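You operate a simulated robot arm through the tools that you are given. There is no shell and no other tool. Be economical: measure what you need, move in short steps, check, and stop when the job is done.

The job below is to be done with a simulated robot arm. You get a single attempt, and the scene is never put back.

## Task
Shut the feed valve, then bleed the air until the gauge reads zero.
Fine: bleed by the nozzle valve, shut it again, then turn the dial to 0.
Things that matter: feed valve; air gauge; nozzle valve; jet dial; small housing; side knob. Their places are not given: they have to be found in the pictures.

Only the result counts: the job must be done as asked and must still hold three seconds after the hand-in. Knocking over, shifting, dropping, spilling or breaking anything else fails it.

## Robot
A 6-joint arm with a two-finger parallel gripper, fixed in place. Base frame: the origin is at the foot of the arm, x ahead of it, y to its left, z up; the work surface is at about z = 805. Readings come in mm, degrees, newtons and seconds.
With the tool pointing down near the work surface it reaches from about 240 to 640 mm from the base axis. Its first joint turns from -66.0 to 66.0 degrees. Payload 2.7 kg.
Tool frame: the origin (TCP) lies between the finger pads and is the grasp point; the fingertips stand 23 mm ahead of it; z points along the fingers, y is the line along which they close. Largest opening 94 mm; finger width 38, thickness 10; the body of the gripper, 54 by 96 mm, starts 39 mm behind the TCP.
Orientation is that of the tool frame in the base frame, as a unit quaternion [x, y, z, w]. With the fingers straight down and closing along the base's y, the tool's x points along the base's -x, its y along +y and its z along -z.

## Interface
- The arm moves only by the tool move_arm. Its argument "steps" is a list of rows, each an object (a shift or turn left out is 0, a gripper value left out holds the last) with "translation": the shift along the tool's x, y, z in units of 40 mm (1.0 is 40 mm), a list of three; "dr": the turn, a rotation vector about the tool's x, y, z in units of 4 degrees (1.0 is 4 degrees), a list of three; "jaw": the opening, from 0 (shut) to 1 (fully open). In form: [{"translation": [tx, ty, tz], "dr": [ax, ay, az], "jaw": jaw}, ...]. A call has 1 to 20 rows; each row shifts and turns the commanded pose from where the row before left it, along the tool's axes as they then stand. A call with a number of a shift or a turn outside -1 to 1 is refused whole. A row lasts 0.2 s, in which the tool goes at most 50 mm and 8.6 degrees; a call with a longer step from one row to the next is refused whole, and so is a gripper value outside its range. Where a pose cannot be reached the arm comes as near as it can. A force on the tool above 40 N (or 10 N above the force at the start of the call, whichever is more), or a blocked arm, ends the call early, and 0.2 s more pass. The fingers move at their own pace (about 45 mm/s each) and stop on an object; they squeeze with about 32 N. The grip force told is the motor's: it shows also when the fingers shut on nothing. Time passes only in rows, and 0.2 s behind the last, so rows that do not move let the fingers close. It gives the time, the measured TCP pose, the force on the tool (base axes), the opening and the grip force at its end, in the units of the frame above (readings bear some noise), and new pictures: "views" is both (left out), scene, wrist or none.
- Cameras (640 x 400 px; columns grow to the right, rows downward): "scene" is fixed at [79.5, -429.2, 1415.1]; the picture's right is [0.76, -0.65, 0.00], its down [-0.29, -0.35, -0.89] and it looks along [0.58, 0.68, -0.45] (base axes); focal length 357 px, centre (320, 200). "wrist" rides on the gripper at [-39, 0, -44] in the tool frame; the picture's right is [0.00, -1.00, 0.00], its down [0.97, 0.00, -0.24] and it looks along [0.24, 0.00, 0.97] (tool axes); focal length 218 px, centre (320, 200).
- point_at(camera, pixels): for up to 12 pixels [column, row] of the newest picture of that camera ("zoom" is the newest enlarged one), the place [x, y, z] in the base frame of the surface seen there, good to about 3 mm. It takes no simulated time.
- enlarge(camera, box): a new picture of the part [left, top, right, bottom] of that camera's present view, enlarged. It takes no simulated time.
- close_job(): hands the job in; it is judged then, once.

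Keep the steps short. Do not move on a guess: measure, check each grasp and each placing, and mend mistakes. In all there are 80 turns and 150 pictures (those below and enlarged ones count). Leave the gripper open and the arm clear of the work at the hand-in unless told otherwise, and finish with a single line.

The tools are called as name(argument=value, ...) on one line, values as JSON. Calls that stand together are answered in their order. move_arm: Moves the arm, as the interface text tells. Its arguments: {"type":"object","properties":{"steps":{"type":"array","items":{"type":"object","properties":{"translation":{"type":"array","items":{"type":"number"}},"dr":{"type":"array","items":{"type":"number"}},"jaw":{"type":"number"}}}},"views":{"type":"string","enum":["both","scene","wrist","none"]}},"required":["steps"]} The other tools are called the same way: point_at (camera, pixels) gives the place of the surface under pixels of a picture; enlarge (camera, box) takes an enlarged picture of a part of a camera's view; close_job () hands the job in.

At the start:

```text
t: 0.0
ee_pos: [417.2, 72.2, 1215.0]
tcp_rot: [0.0, 1.0, 0.0, -0.001]
ft_force: [-0.5, 0.6, 0.4]
finger_gap: 94.0
grip_force: 0.0
```

scene: 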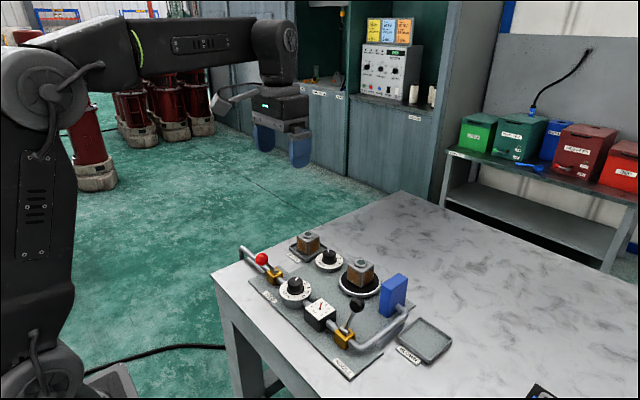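
wrist: 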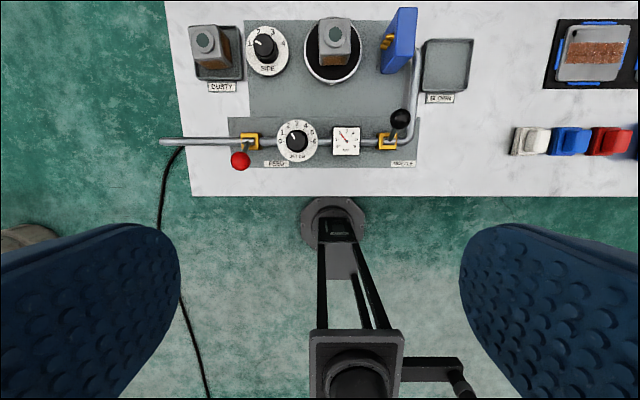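

I see the panel with a red valve, a black valve, dials and a gauge. I will enlarge both views to read the labels.

enlarge(camera="wrist", box=[150, 0, 480, 206])

enlarge(camera="scene", box=[225, 220, 465, 390])

```text
1.94 times, centred on (315, 103) of wrist
```

zoom: 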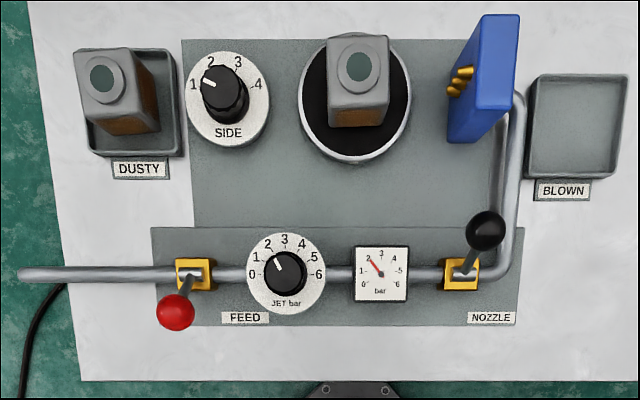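

```text
2.35 times, centred on (345, 305) of scene
```

zoom: 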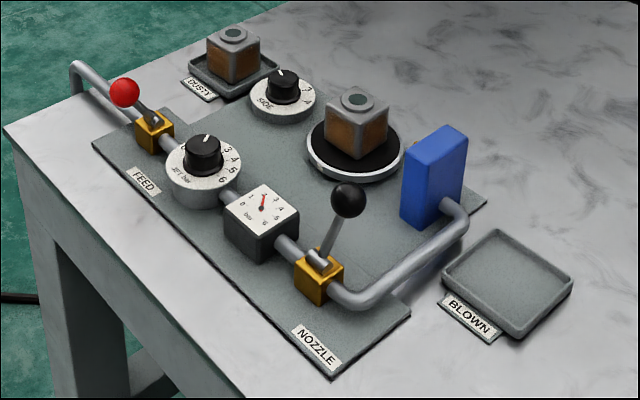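

I'll measure the handles, valve bodies, dial and gauge in the latest zoom.

point_at(camera="zoom", pixels=[[125, 92], [147, 112], [154, 118], [155, 135], [347, 200], [328, 240], [318, 262], [318, 285], [203, 143], [205, 175], [262, 205], [260, 240]])

point_at(camera="wrist", pixels=[[240, 160], [250, 142], [245, 150], [400, 119], [388, 141], [394, 130], [297, 141], [292, 137], [346, 141], [215, 141], [265, 45], [334, 30]])

enlarge(camera="wrist", box=[210, 100, 430, 180])

enlarge(camera="scene", box=[235, 235, 365, 355])

```text
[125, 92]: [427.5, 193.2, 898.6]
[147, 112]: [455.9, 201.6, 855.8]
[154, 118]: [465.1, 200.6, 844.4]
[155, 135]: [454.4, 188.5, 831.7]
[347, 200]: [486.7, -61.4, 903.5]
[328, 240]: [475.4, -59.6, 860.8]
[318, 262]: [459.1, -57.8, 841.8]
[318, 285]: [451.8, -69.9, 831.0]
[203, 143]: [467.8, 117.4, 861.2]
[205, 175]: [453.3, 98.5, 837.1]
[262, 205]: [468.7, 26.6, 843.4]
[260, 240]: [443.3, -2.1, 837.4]
```

```text
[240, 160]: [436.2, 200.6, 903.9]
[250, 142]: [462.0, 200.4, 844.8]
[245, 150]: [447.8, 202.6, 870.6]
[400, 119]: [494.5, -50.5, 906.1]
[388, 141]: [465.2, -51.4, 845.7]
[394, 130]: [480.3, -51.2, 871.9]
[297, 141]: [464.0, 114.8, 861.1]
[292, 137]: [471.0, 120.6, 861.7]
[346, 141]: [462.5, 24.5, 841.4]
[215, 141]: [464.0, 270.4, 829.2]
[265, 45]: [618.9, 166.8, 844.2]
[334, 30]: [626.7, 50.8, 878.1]
```

```text
2.91 times, centred on (320, 140) of wrist
```

zoom: 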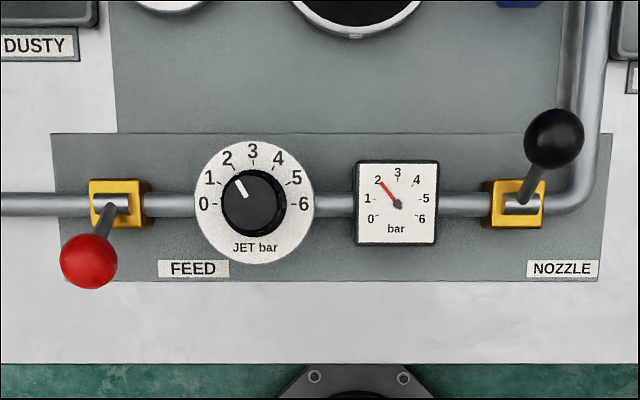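

```text
3.33 times, centred on (300, 295) of scene
```

zoom: 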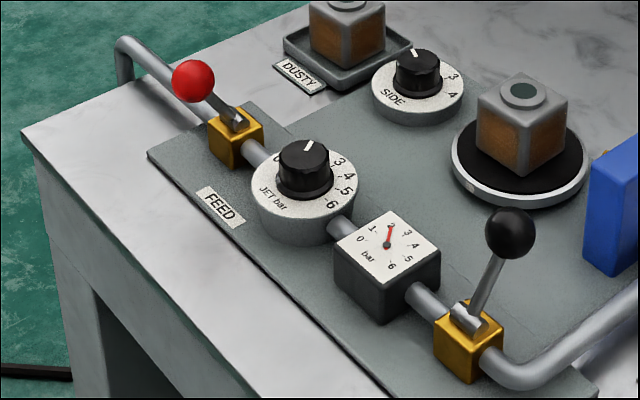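

Both levers turn about the pipe line (y). Red feed leans to −x (open) and black nozzle leans to +x (shut). Gauge reads 2, and the dial sits at 2. I'll close the fingers and go to a spot on the robot side of the red ball (about 432, 200, 893), staying above it for now.

move_arm(steps=[{"translation": [0.2, 0.8, 0], "jaw": 0}, {"translation": [0.2, 0.8, 0]}, {"translation": [0.2, 0.8, 0]}, {"translation": [0.2, 0.8, 0]}, {"translation": [0, 0, 1]}, {"translation": [0, 0, 1]}, {"translation": [0, 0, 1]}, {"translation": [0, 0, 1]}, {"translation": [0, 0, 1]}, {"translation": [0, 0, 1]}, {"translation": [0, 0, 0]}])

```text
t: 2.4
ee_pos: [388.7, 200.1, 977.0]
tcp_rot: [0.0, 1.0, 0.0, 0.0]
ft_force: [0.1, 0.2, 0.0]
finger_gap: 0.1
grip_force: 32.0
```

scene: 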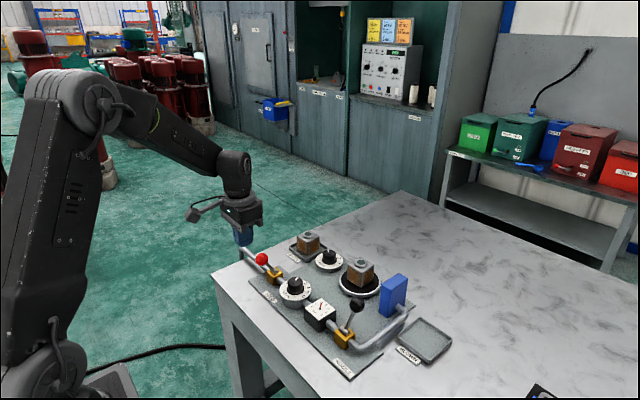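
wrist: 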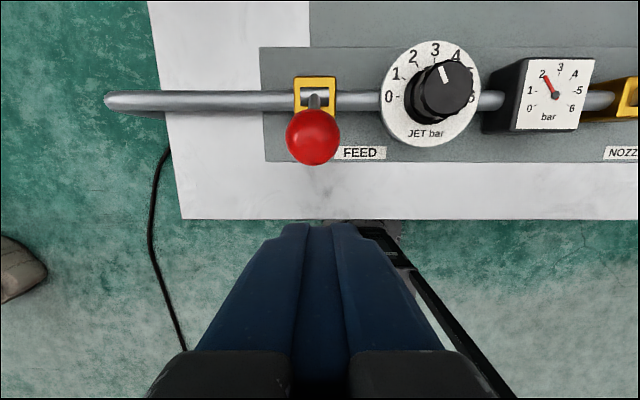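

Fingers are shut and lined up behind the red ball (313,137). Next I descend to z≈904 and push +x.

move_arm(steps=[{"translation": [0, 0.05, 0.9]}, {"translation": [0, 0, 0.92]}, {"translation": [0, 0, 0]}, {"translation": [-0.4, 0, 0]}, {"translation": [-0.4, 0, 0]}, {"translation": [-0.4, 0, 0]}, {"translation": [-0.3, 0, 0]}, {"translation": [0, 0, 0]}])

```text
t: 4.2
ee_pos: [444.6, 202.2, 904.7]
tcp_rot: [0.0, 1.0, -0.001, 0.0]
ft_force: [-0.4, -0.1, -0.1]
finger_gap: 0.2
grip_force: 31.9
```

scene: 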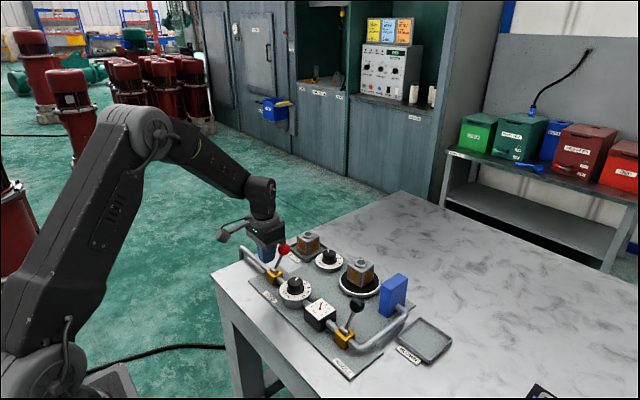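
wrist: 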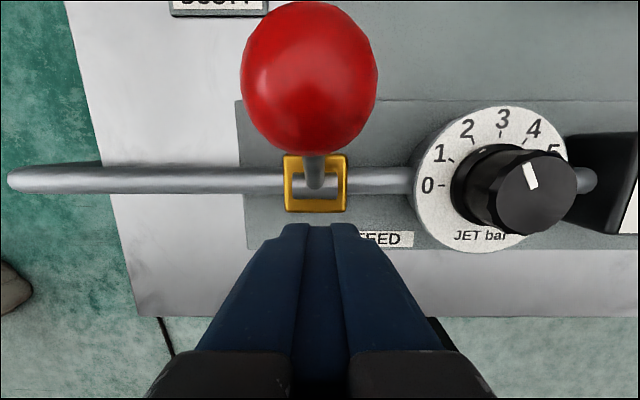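

The lever has moved ahead of the fingers. I'll measure where the ball is.

point_at(camera="wrist", pixels=[[309, 78], [313, 180], [309, 150], [309, 30]])

enlarge(camera="scene", box=[225, 225, 375, 355])

```text
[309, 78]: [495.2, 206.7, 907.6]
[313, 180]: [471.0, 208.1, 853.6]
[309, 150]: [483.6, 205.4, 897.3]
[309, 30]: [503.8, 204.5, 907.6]
```

```text
3.08 times, centred on (300, 290) of scene
```

zoom: 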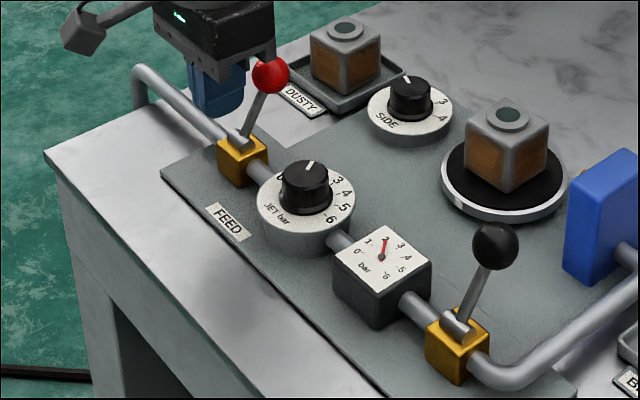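

The red lever now leans to +x like the black one (ball x≈495), so feed is shut and the gauge holds 2. The black lever must be pulled from its far side, so I'll measure the blue nozzle block and the housing for clearance.

point_at(camera="zoom", pixels=[[625, 160], [568, 188], [570, 265], [600, 280], [507, 120], [508, 180], [494, 247], [545, 140], [310, 170], [305, 205]])

move_arm(steps=[{"translation": [0.5, 0, 0]}, {"translation": [0, 0, -1]}, {"translation": [0, 0, -1]}, {"translation": [0, 0, -1]}, {"translation": [0, -1, -0.3]}, {"translation": [0, -1, 0]}, {"translation": [0, -1, 0]}, {"translation": [0, -1, 0]}, {"translation": [0, -1, 0]}, {"translation": [0, -1, 0]}, {"translation": [0, -0.3, 0]}, {"translation": [0, 0, 0]}])

```text
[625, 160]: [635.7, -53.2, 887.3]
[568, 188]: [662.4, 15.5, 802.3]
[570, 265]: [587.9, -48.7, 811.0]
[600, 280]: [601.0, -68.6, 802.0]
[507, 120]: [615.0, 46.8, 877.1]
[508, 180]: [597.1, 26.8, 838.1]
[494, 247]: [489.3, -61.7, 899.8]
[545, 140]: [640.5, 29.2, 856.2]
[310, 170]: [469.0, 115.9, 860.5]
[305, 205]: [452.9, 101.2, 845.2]
```

```text
t: 6.8
ee_pos: [425.6, -48.9, 1033.7]
tcp_rot: [-0.001, 1.0, 0.0, 0.001]
ft_force: [0.6, -0.5, 0.3]
finger_gap: 0.4
grip_force: 32.2
```

scene: 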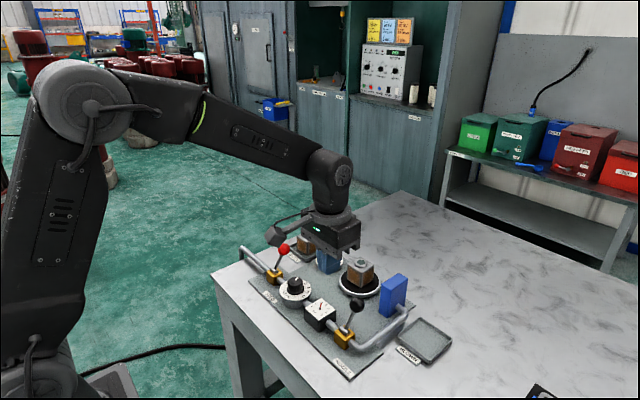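
wrist: 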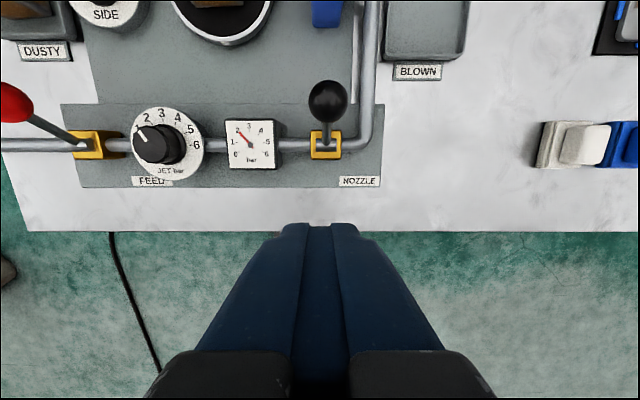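

The nozzle block starts at x≈588 with its top at ≈887, so there's room at x≈543. I'll go over the ball, descend behind it, then pull −x.

move_arm(steps=[{"translation": [-1, -0.05, 0]}, {"translation": [-1, 0, 0]}, {"translation": [-0.93, 0, 0]}, {"translation": [0, 0, 1]}, {"translation": [0, 0, 1]}, {"translation": [0, 0, 0]}])

```text
t: 8.2
ee_pos: [546.1, -50.1, 954.3]
tcp_rot: [0.001, 1.0, 0.0, 0.0]
ft_force: [-0.2, 0.3, -1.1]
finger_gap: 0.0
grip_force: 31.4
```

scene: 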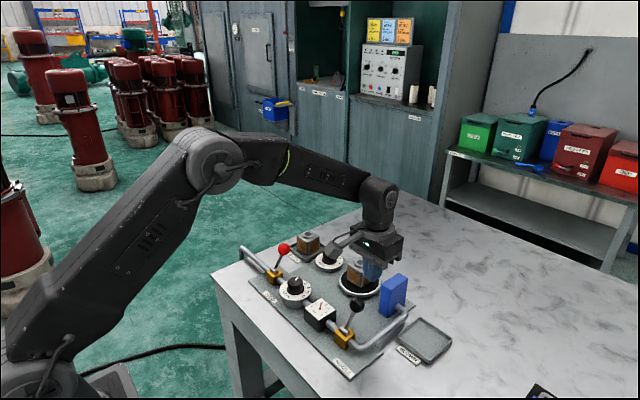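
wrist: 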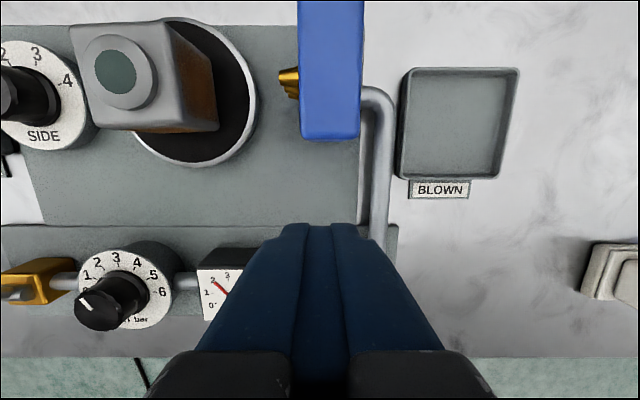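

The space behind the ball is free. I'll go down 50 mm and pull toward −x.

move_arm(steps=[{"translation": [0, 0, 0.7]}, {"translation": [0, 0, 0.55]}, {"translation": [0, 0, 0]}, {"translation": [0.4, 0, 0]}, {"translation": [0.4, 0, 0]}, {"translation": [0.4, 0, 0]}, {"translation": [0.4, 0, 0]}, {"translation": [0, 0, 0]}])

enlarge(camera="scene", box=[225, 225, 425, 355])

```text
t: 10.0
ee_pos: [477.3, -49.7, 905.6]
tcp_rot: [0.001, 1.0, 0.0, 0.0]
ft_force: [-0.1, -0.1, -0.2]
finger_gap: 0.0
grip_force: 31.6
```

scene: 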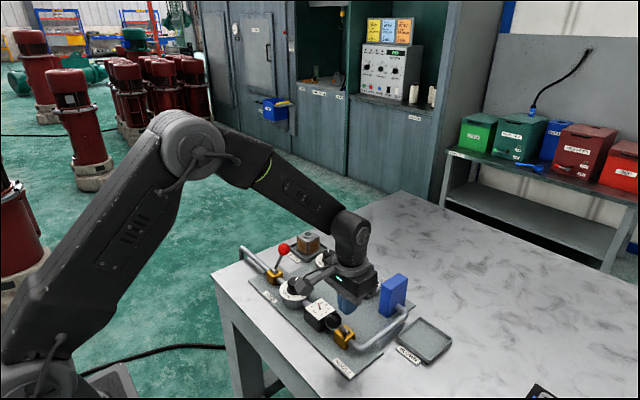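
wrist: 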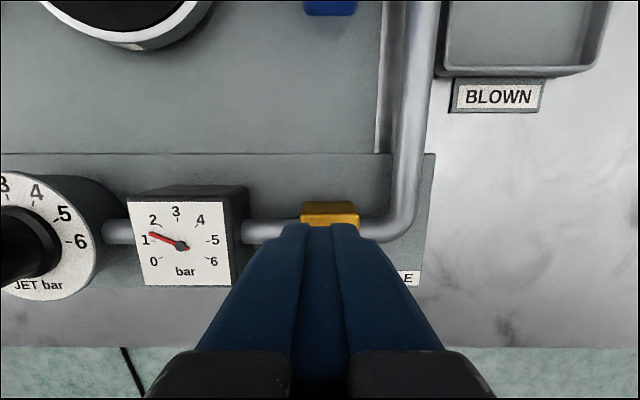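

```text
3.08 times, centred on (325, 290) of scene
```

zoom: 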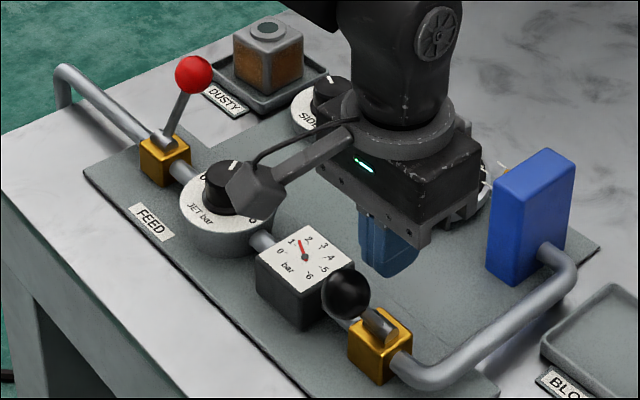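

Nozzle is open and the gauge is falling (1.2). I'll back off, lift, cross over to the near side, and watch the gauge.

move_arm(steps=[{"translation": [-0.3, 0, 0]}, {"translation": [0, 0, -1]}, {"translation": [0, 0, -1]}, {"translation": [0, 0, -1]}, {"translation": [1, 0, 0]}, {"translation": [1, 0, 0]}, {"translation": [0.65, -0.05, 0]}, {"translation": [0, 0, 0]}, {"translation": [0, 0, 0]}, {"translation": [0, 0, 0]}, {"translation": [0, 0, 0]}])

enlarge(camera="wrist", box=[80, 60, 400, 240])

```text
t: 12.4
ee_pos: [383.1, -55.2, 1026.0]
tcp_rot: [0.0, 1.0, 0.0, 0.0]
ft_force: [0.5, 0.6, -0.1]
finger_gap: 0.0
grip_force: 31.7
```

scene: 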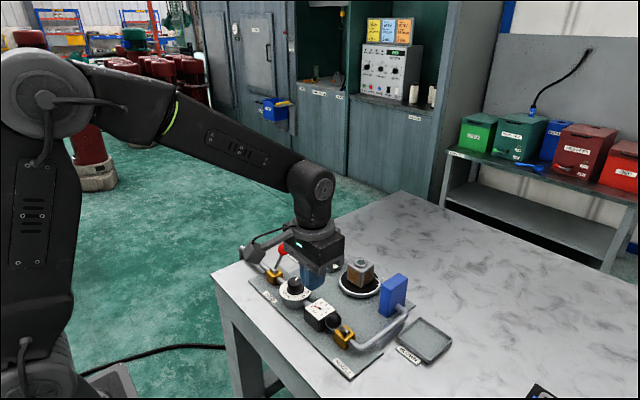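
wrist: 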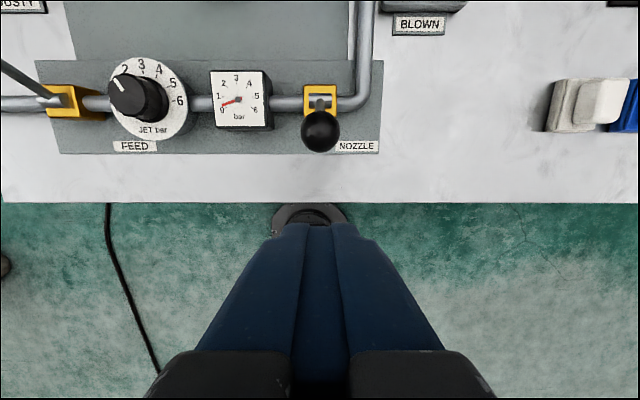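

```text
2.00 times, centred on (240, 150) of wrist
```

zoom: 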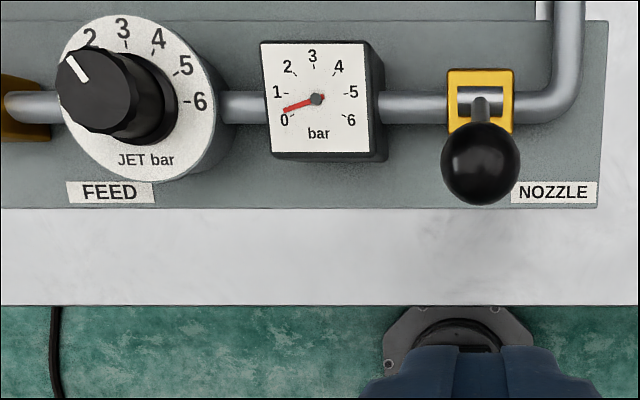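

The gauge is near 0.3 and still falling, so I'll wait 3 s and look again.

move_arm(steps=[{"translation": [0, 0, 0]}, {"translation": [0, 0, 0]}, {"translation": [0, 0, 0]}, {"translation": [0, 0, 0]}, {"translation": [0, 0, 0]}, {"translation": [0, 0, 0]}, {"translation": [0, 0, 0]}, {"translation": [0, 0, 0]}, {"translation": [0, 0, 0]}, {"translation": [0, 0, 0]}, {"translation": [0, 0, 0]}, {"translation": [0, 0, 0]}, {"translation": [0, 0, 0]}, {"translation": [0, 0, 0]}, {"translation": [0, 0, 0]}, {"translation": [0, 0, 0]}, {"translation": [0, 0, 0]}, {"translation": [0, 0, 0]}, {"translation": [0, 0, 0]}, {"translation": [0, 0, 0]}], views="wrist")

enlarge(camera="wrist", box=[160, 50, 320, 150])

```text
t: 16.6
ee_pos: [382.5, -54.1, 1025.4]
tcp_rot: [-0.001, 1.0, 0.001, 0.0]
ft_force: [-0.1, -0.4, 0.3]
finger_gap: 0.0
grip_force: 31.7
```

wrist: 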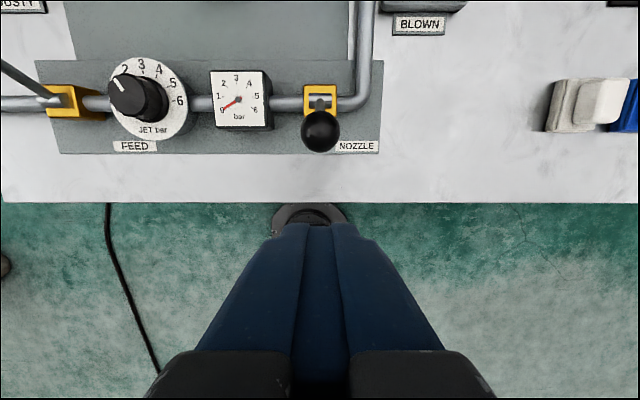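

```text
4.00 times, centred on (240, 100) of wrist
```

zoom: 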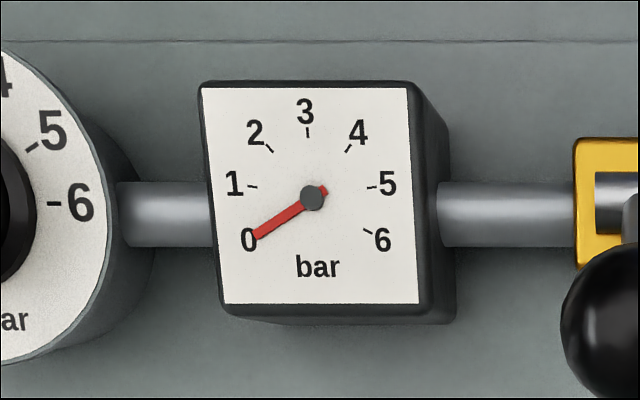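

The gauge needle is on 0. Now I'll descend and push the black ball to +x to shut the nozzle.

move_arm(steps=[{"translation": [0, 0.05, 1]}, {"translation": [0, 0, 1]}, {"translation": [0, 0, 1]}, {"translation": [0, 0, 0]}, {"translation": [-0.4, 0, 0]}, {"translation": [-0.4, 0, 0]}, {"translation": [-0.4, 0, 0]}, {"translation": [-0.35, 0, 0]}, {"translation": [0, 0, 0]}])

enlarge(camera="scene", box=[225, 225, 425, 355])

```text
t: 18.6
ee_pos: [447.6, -52.8, 903.7]
tcp_rot: [0.001, 1.0, 0.0, 0.001]
ft_force: [0.2, 0.1, -0.2]
finger_gap: 0.0
grip_force: 32.4
```

scene: 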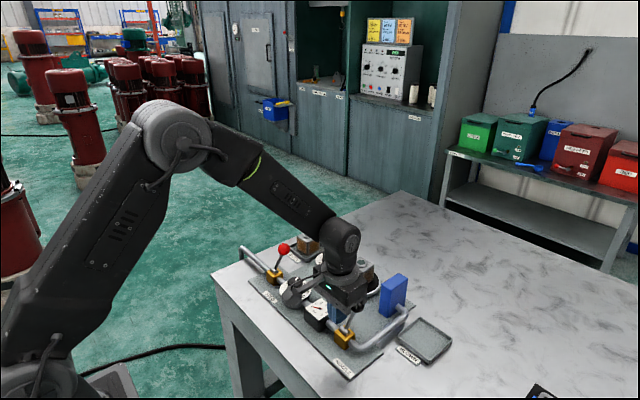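
wrist: 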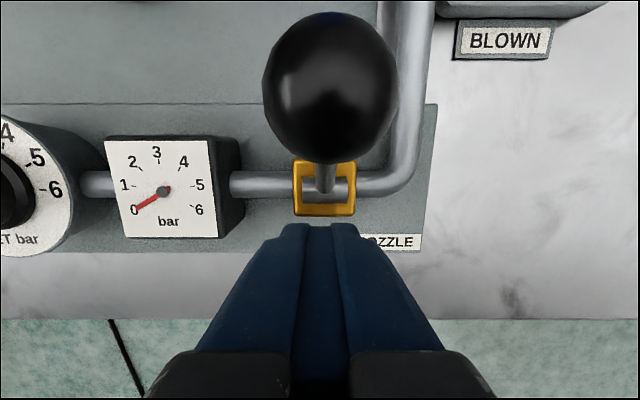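

```text
3.08 times, centred on (325, 290) of scene
```

zoom: 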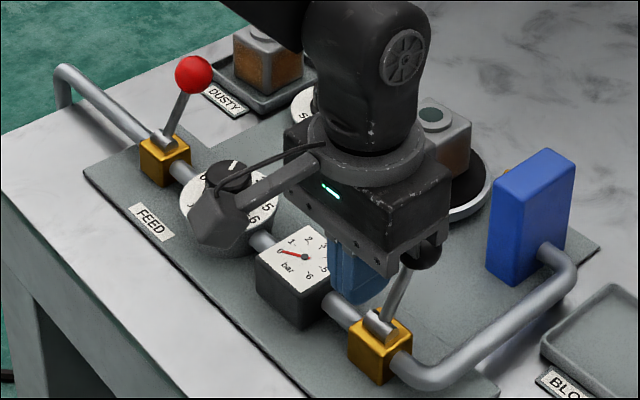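

The nozzle lever is back at +x and the gauge reads 0. I'll lift, open the jaw, and go above the dial knob (464, 115) to measure it.

move_arm(steps=[{"translation": [0.5, 0, 0]}, {"translation": [0, 0, -1]}, {"translation": [0, 0, -1]}, {"translation": [0, 0, -1]}, {"translation": [0, 1, 0], "jaw": 0.6}, {"translation": [0, 1, 0]}, {"translation": [0, 1, 0]}, {"translation": [0, 1, 0]}, {"translation": [0, 0.2, 0]}, {"translation": [0, 0, 0]}])

enlarge(camera="wrist", box=[200, 50, 440, 200])

```text
t: 20.8
ee_pos: [428.1, 117.7, 1022.8]
tcp_rot: [0.0, 1.0, 0.0, 0.0]
ft_force: [0.2, 0.4, 0.3]
finger_gap: 56.6
grip_force: 0.0
```

scene: 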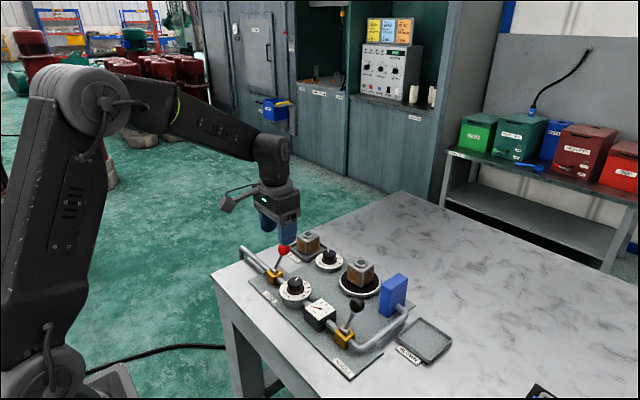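
wrist: 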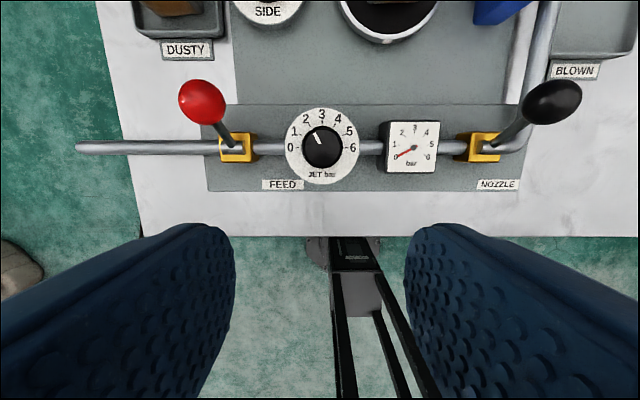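

```text
2.67 times, centred on (320, 125) of wrist
```

zoom: 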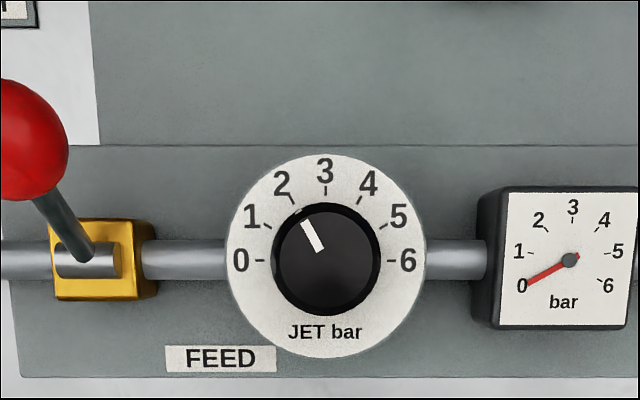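

point_at(camera="zoom", pixels=[[323, 263], [278, 263], [374, 263], [325, 212], [325, 308], [306, 225], [320, 250], [262, 261], [390, 261], [325, 185], [240, 240], [410, 300]])

```text
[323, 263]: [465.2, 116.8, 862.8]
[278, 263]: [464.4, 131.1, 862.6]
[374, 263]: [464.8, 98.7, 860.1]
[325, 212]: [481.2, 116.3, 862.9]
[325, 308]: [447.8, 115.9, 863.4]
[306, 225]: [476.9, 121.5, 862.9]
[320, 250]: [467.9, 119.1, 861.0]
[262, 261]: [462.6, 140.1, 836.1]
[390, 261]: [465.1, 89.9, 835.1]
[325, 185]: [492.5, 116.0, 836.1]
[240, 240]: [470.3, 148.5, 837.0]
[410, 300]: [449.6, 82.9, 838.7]
```

The knob is centred at (464.5, 115.5) with radius ≈17, top at 862 and dial face at 836. The pointer is at 2, so 0 needs 60° counter-clockwise. I'll centre above it, pre-turn +32°, descend partway, and check.

move_arm(steps=[{"translation": [-0.91, -0.055, 0], "jaw": 0.65}, {"dr": [0, 0, 1], "translation": [0, 0, 0.3]}, {"dr": [0, 0, 1], "translation": [0, 0, 0.3]}, {"dr": [0, 0, 1], "translation": [0, 0, 0.3]}, {"dr": [0, 0, 1], "translation": [0, 0, 0.3]}, {"dr": [0, 0, 1], "translation": [0, 0, 0.3]}, {"dr": [0, 0, 1], "translation": [0, 0, 0.3]}, {"dr": [0, 0, 1], "translation": [0, 0, 0.3]}, {"dr": [0, 0, 1], "translation": [0, 0, 0.3]}, {"translation": [0, 0, 0]}])

```text
t: 23.0
ee_pos: [464.0, 114.1, 927.2]
tcp_rot: [0.278, 0.961, 0.0, -0.001]
ft_force: [0.8, -0.1, 0.0]
finger_gap: 61.4
grip_force: 0.0
```

scene: 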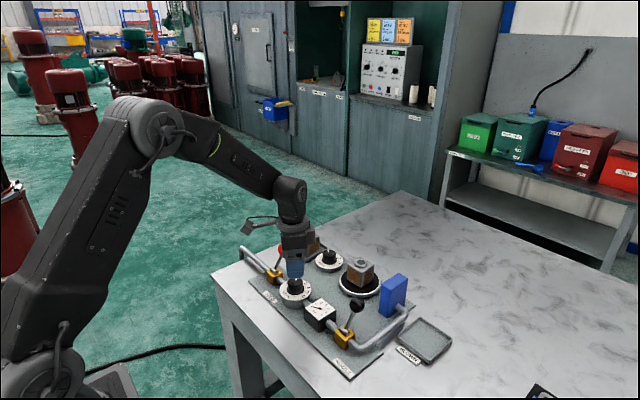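
wrist: 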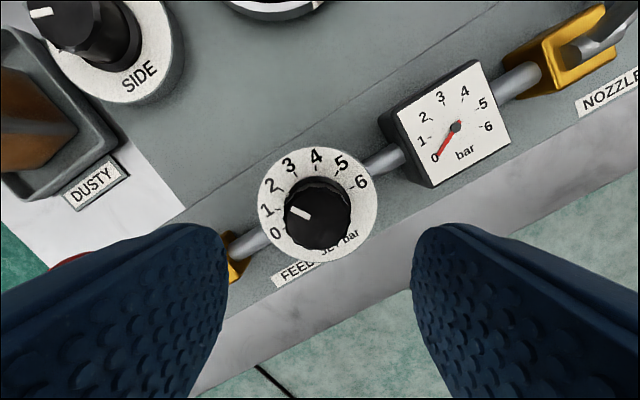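

Clearance to the red lever is about 20 mm and the knob sits between the fingers. I'll descend to TCP z≈867 and close.

move_arm(steps=[{"translation": [0, 0, 0.75]}, {"translation": [0, 0, 0.75]}, {"translation": [0, 0, 0]}, {"jaw": 0.2}, {}, {}, {}])

```text
t: 24.6
ee_pos: [466.7, 112.7, 867.2]
tcp_rot: [0.274, 0.962, 0.0, 0.001]
ft_force: [8.6, 13.4, -5.6]
finger_gap: 35.5
grip_force: 45.3
```

scene: 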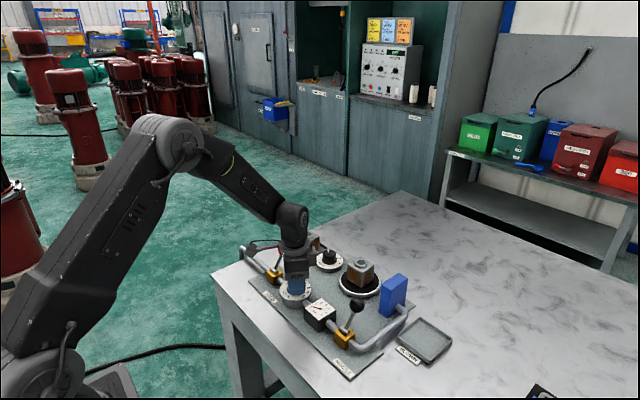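
wrist: 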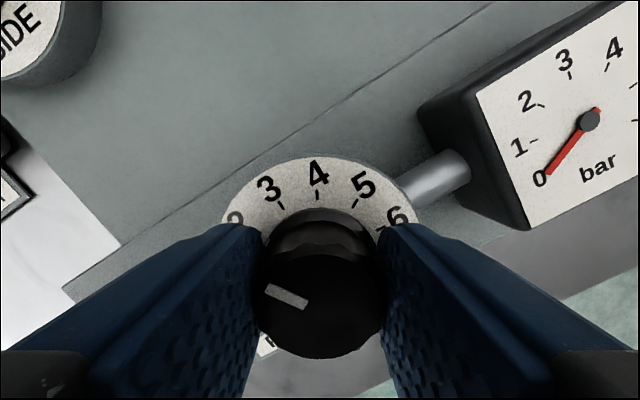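

Grip is on the knob (35.5 mm), with a small sideways load along the closing axis. I'll ease that slightly and turn the first 16° counter-clockwise.

move_arm(steps=[{"translation": [0.05, 0.04, 0]}, {"dr": [0, 0, -1]}, {"dr": [0, 0, -1]}, {"dr": [0, 0, -1]}, {"dr": [0, 0, -1]}, {}], views="wrist")

```text
t: 25.4
ee_pos: [466.6, 114.5, 865.8]
tcp_rot: [0.209, 0.978, 0.0, 0.003]
ft_force: [6.2, -0.5, -5.7]
finger_gap: 35.5
grip_force: 45.1
stopped in row 4: the force on the tool passed its limit (the readings are from after the stop); the commanded pose is now the measured one
```

wrist: 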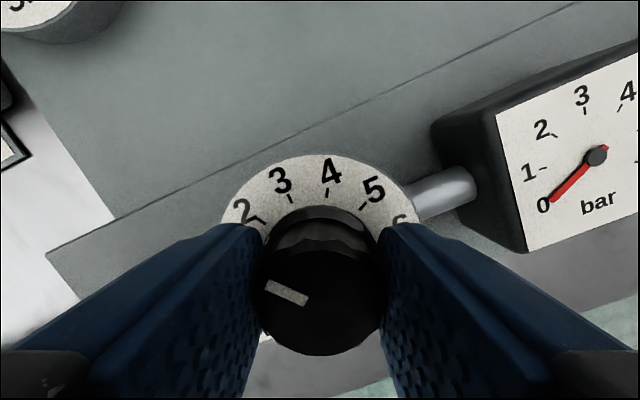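

The knob follows the fingers (pointer fixed in view, about 8° turned). The force stop has reset the load. I'll continue with smaller turns.

move_arm(steps=[{}, {"dr": [0, 0, -0.5]}, {"dr": [0, 0, -0.5]}, {"dr": [0, 0, -0.5]}, {"dr": [0, 0, -0.5]}, {"dr": [0, 0, -0.5]}, {"dr": [0, 0, -0.5]}, {"dr": [0, 0, -0.5]}, {"dr": [0, 0, -0.5]}, {"dr": [0, 0, -0.5]}, {"dr": [0, 0, -0.5]}], views="wrist")

```text
t: 27.8
ee_pos: [467.1, 115.0, 865.6]
tcp_rot: [0.036, 0.999, 0.0, 0.004]
ft_force: [14.3, 1.7, -10.2]
finger_gap: 35.4
grip_force: 45.5
```

wrist: 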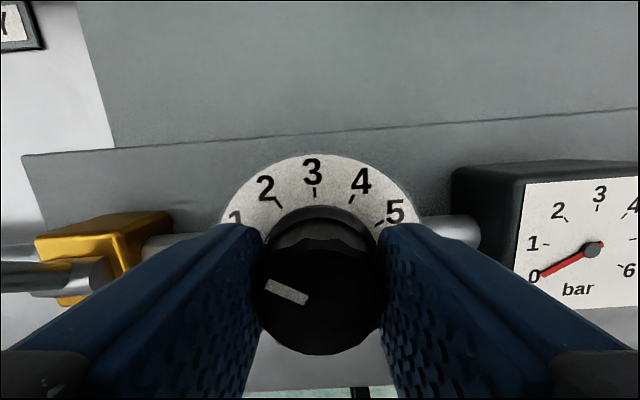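

Turned about 28° with no slip. I'll relieve the x load slightly and turn another 24°.

move_arm(steps=[{"translation": [-0.04, 0, 0]}, {"dr": [0, 0, -0.6]}, {"dr": [0, 0, -0.6]}, {"dr": [0, 0, -0.6]}, {"dr": [0, 0, -0.6]}, {"dr": [0, 0, -0.6]}, {"dr": [0, 0, -0.6]}, {"dr": [0, 0, -0.6]}, {"dr": [0, 0, -0.6]}, {"dr": [0, 0, -0.6]}, {"dr": [0, 0, -0.6]}, {}], views="wrist")

```text
t: 30.4
ee_pos: [465.4, 116.5, 865.7]
tcp_rot: [-0.172, 0.985, 0.0, 0.002]
ft_force: [-20.3, 13.8, -3.3]
finger_gap: 35.2
grip_force: 44.7
```

wrist: 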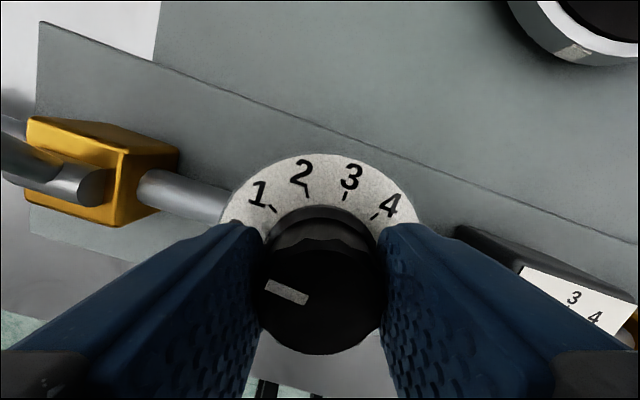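

About 52° turned, pointer near 0.3. I'll relieve the side load and turn the last ~8°.

move_arm(steps=[{"translation": [0.03, 0.03, 0]}, {"dr": [0, 0, -0.5]}, {"dr": [0, 0, -0.5]}, {"dr": [0, 0, -0.5]}, {"dr": [0, 0, -0.5]}, {"dr": [0, 0, -0.1]}, {}, {}], views="wrist")

```text
t: 32.2
ee_pos: [466.3, 115.0, 865.8]
tcp_rot: [-0.243, 0.97, -0.001, 0.004]
ft_force: [5.1, 17.3, -20.7]
finger_gap: 35.4
grip_force: 45.0
```

wrist: 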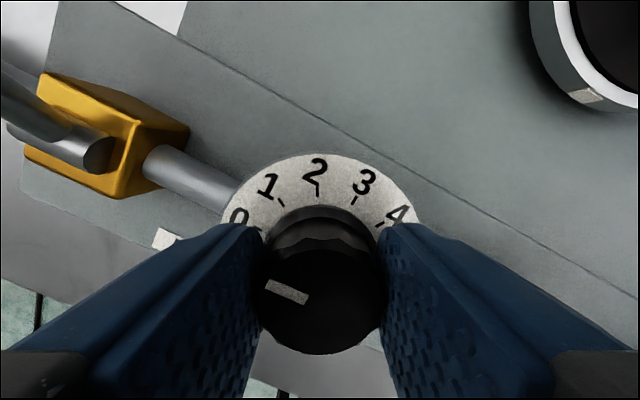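

Yaw is now −28°, a total turn of 60°. I'll open, lift straight up, back away and check the pointer.

move_arm(steps=[{"jaw": 0.65}, {}, {}, {"translation": [0, 0, -0.8]}, {"translation": [0, 0, -0.8]}, {"translation": [0, 0, -1]}, {"translation": [0, 0, -1], "dr": [0, 0, 1]}, {"dr": [0, 0, 1]}, {"dr": [0, 0, 1]}, {"dr": [0, 0, 1]}, {"dr": [0, 0, 1]}, {"dr": [0, 0, 1]}, {"dr": [0, 0, 1]}, {"translation": [0.9, 0, 0]}, {}])

enlarge(camera="wrist", box=[250, 80, 410, 180])

enlarge(camera="scene", box=[225, 225, 425, 355])

```text
t: 35.4
ee_pos: [426.7, 116.3, 1012.2]
tcp_rot: [-0.001, 1.0, -0.001, 0.002]
ft_force: [0.9, 0.0, -0.2]
finger_gap: 61.2
grip_force: 0.1
```

scene: 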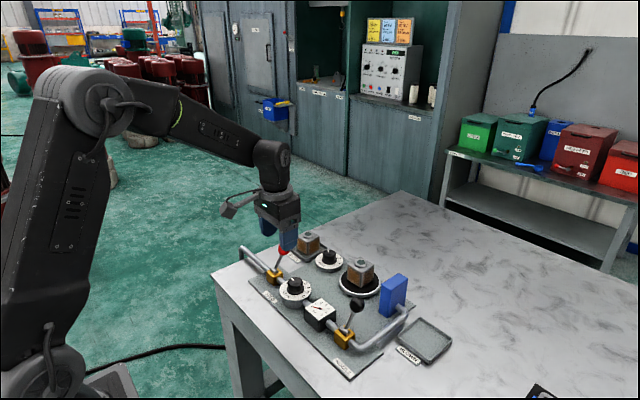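
wrist: 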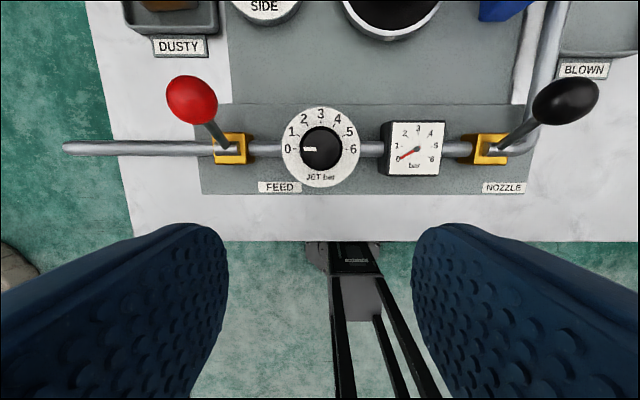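

```text
4.00 times, centred on (330, 130) of wrist
```

zoom: 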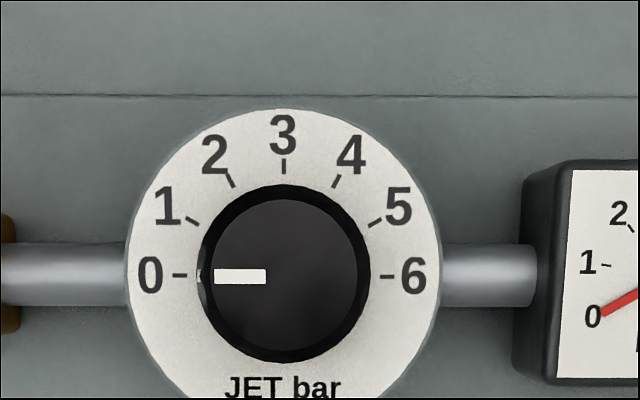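

```text
3.08 times, centred on (325, 290) of scene
```

zoom: 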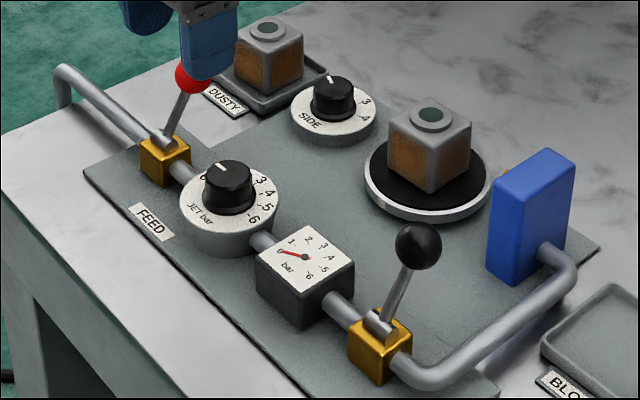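

The dial points exactly at 0, the gauge reads 0, and both levers lean to the shut side. The housing and side knob haven't moved. I'll raise the arm clear with the gripper open.

move_arm(steps=[{"translation": [0, 0, -1], "jaw": 1}, {"translation": [0, 0, -1]}, {"translation": [0, 0, -1]}, {"translation": [0, 0, -1]}, {}, {}, {}])

enlarge(camera="wrist", box=[150, 0, 480, 206])

```text
t: 37.0
ee_pos: [428.4, 118.1, 1172.8]
tcp_rot: [-0.002, 1.0, 0.0, 0.003]
ft_force: [-0.2, 0.2, 0.0]
finger_gap: 94.2
grip_force: 0.1
```

scene: 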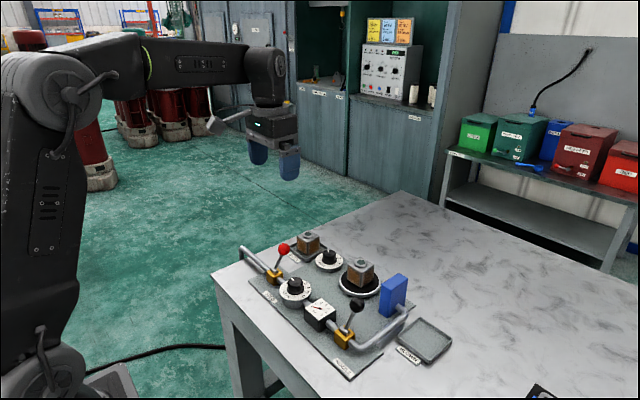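
wrist: 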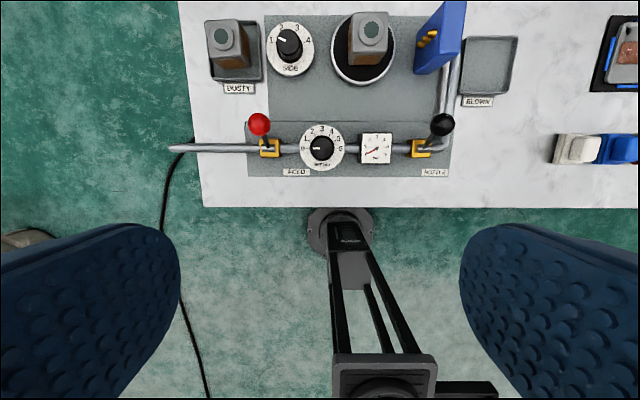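

```text
1.94 times, centred on (315, 103) of wrist
```

zoom: 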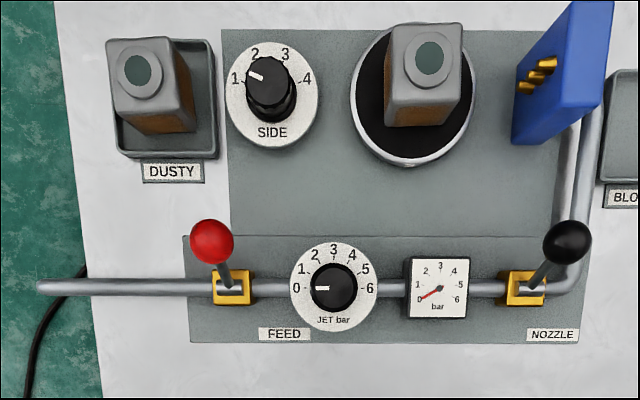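

Everything is in its final state and the arm is clear with the gripper open, so I'm handing in.

close_job()

```text
The job is handed in.
```

The feed valve is shut, the air was bled through the nozzle valve until the gauge read 0, the nozzle valve is shut again, and the jet dial is at 0.
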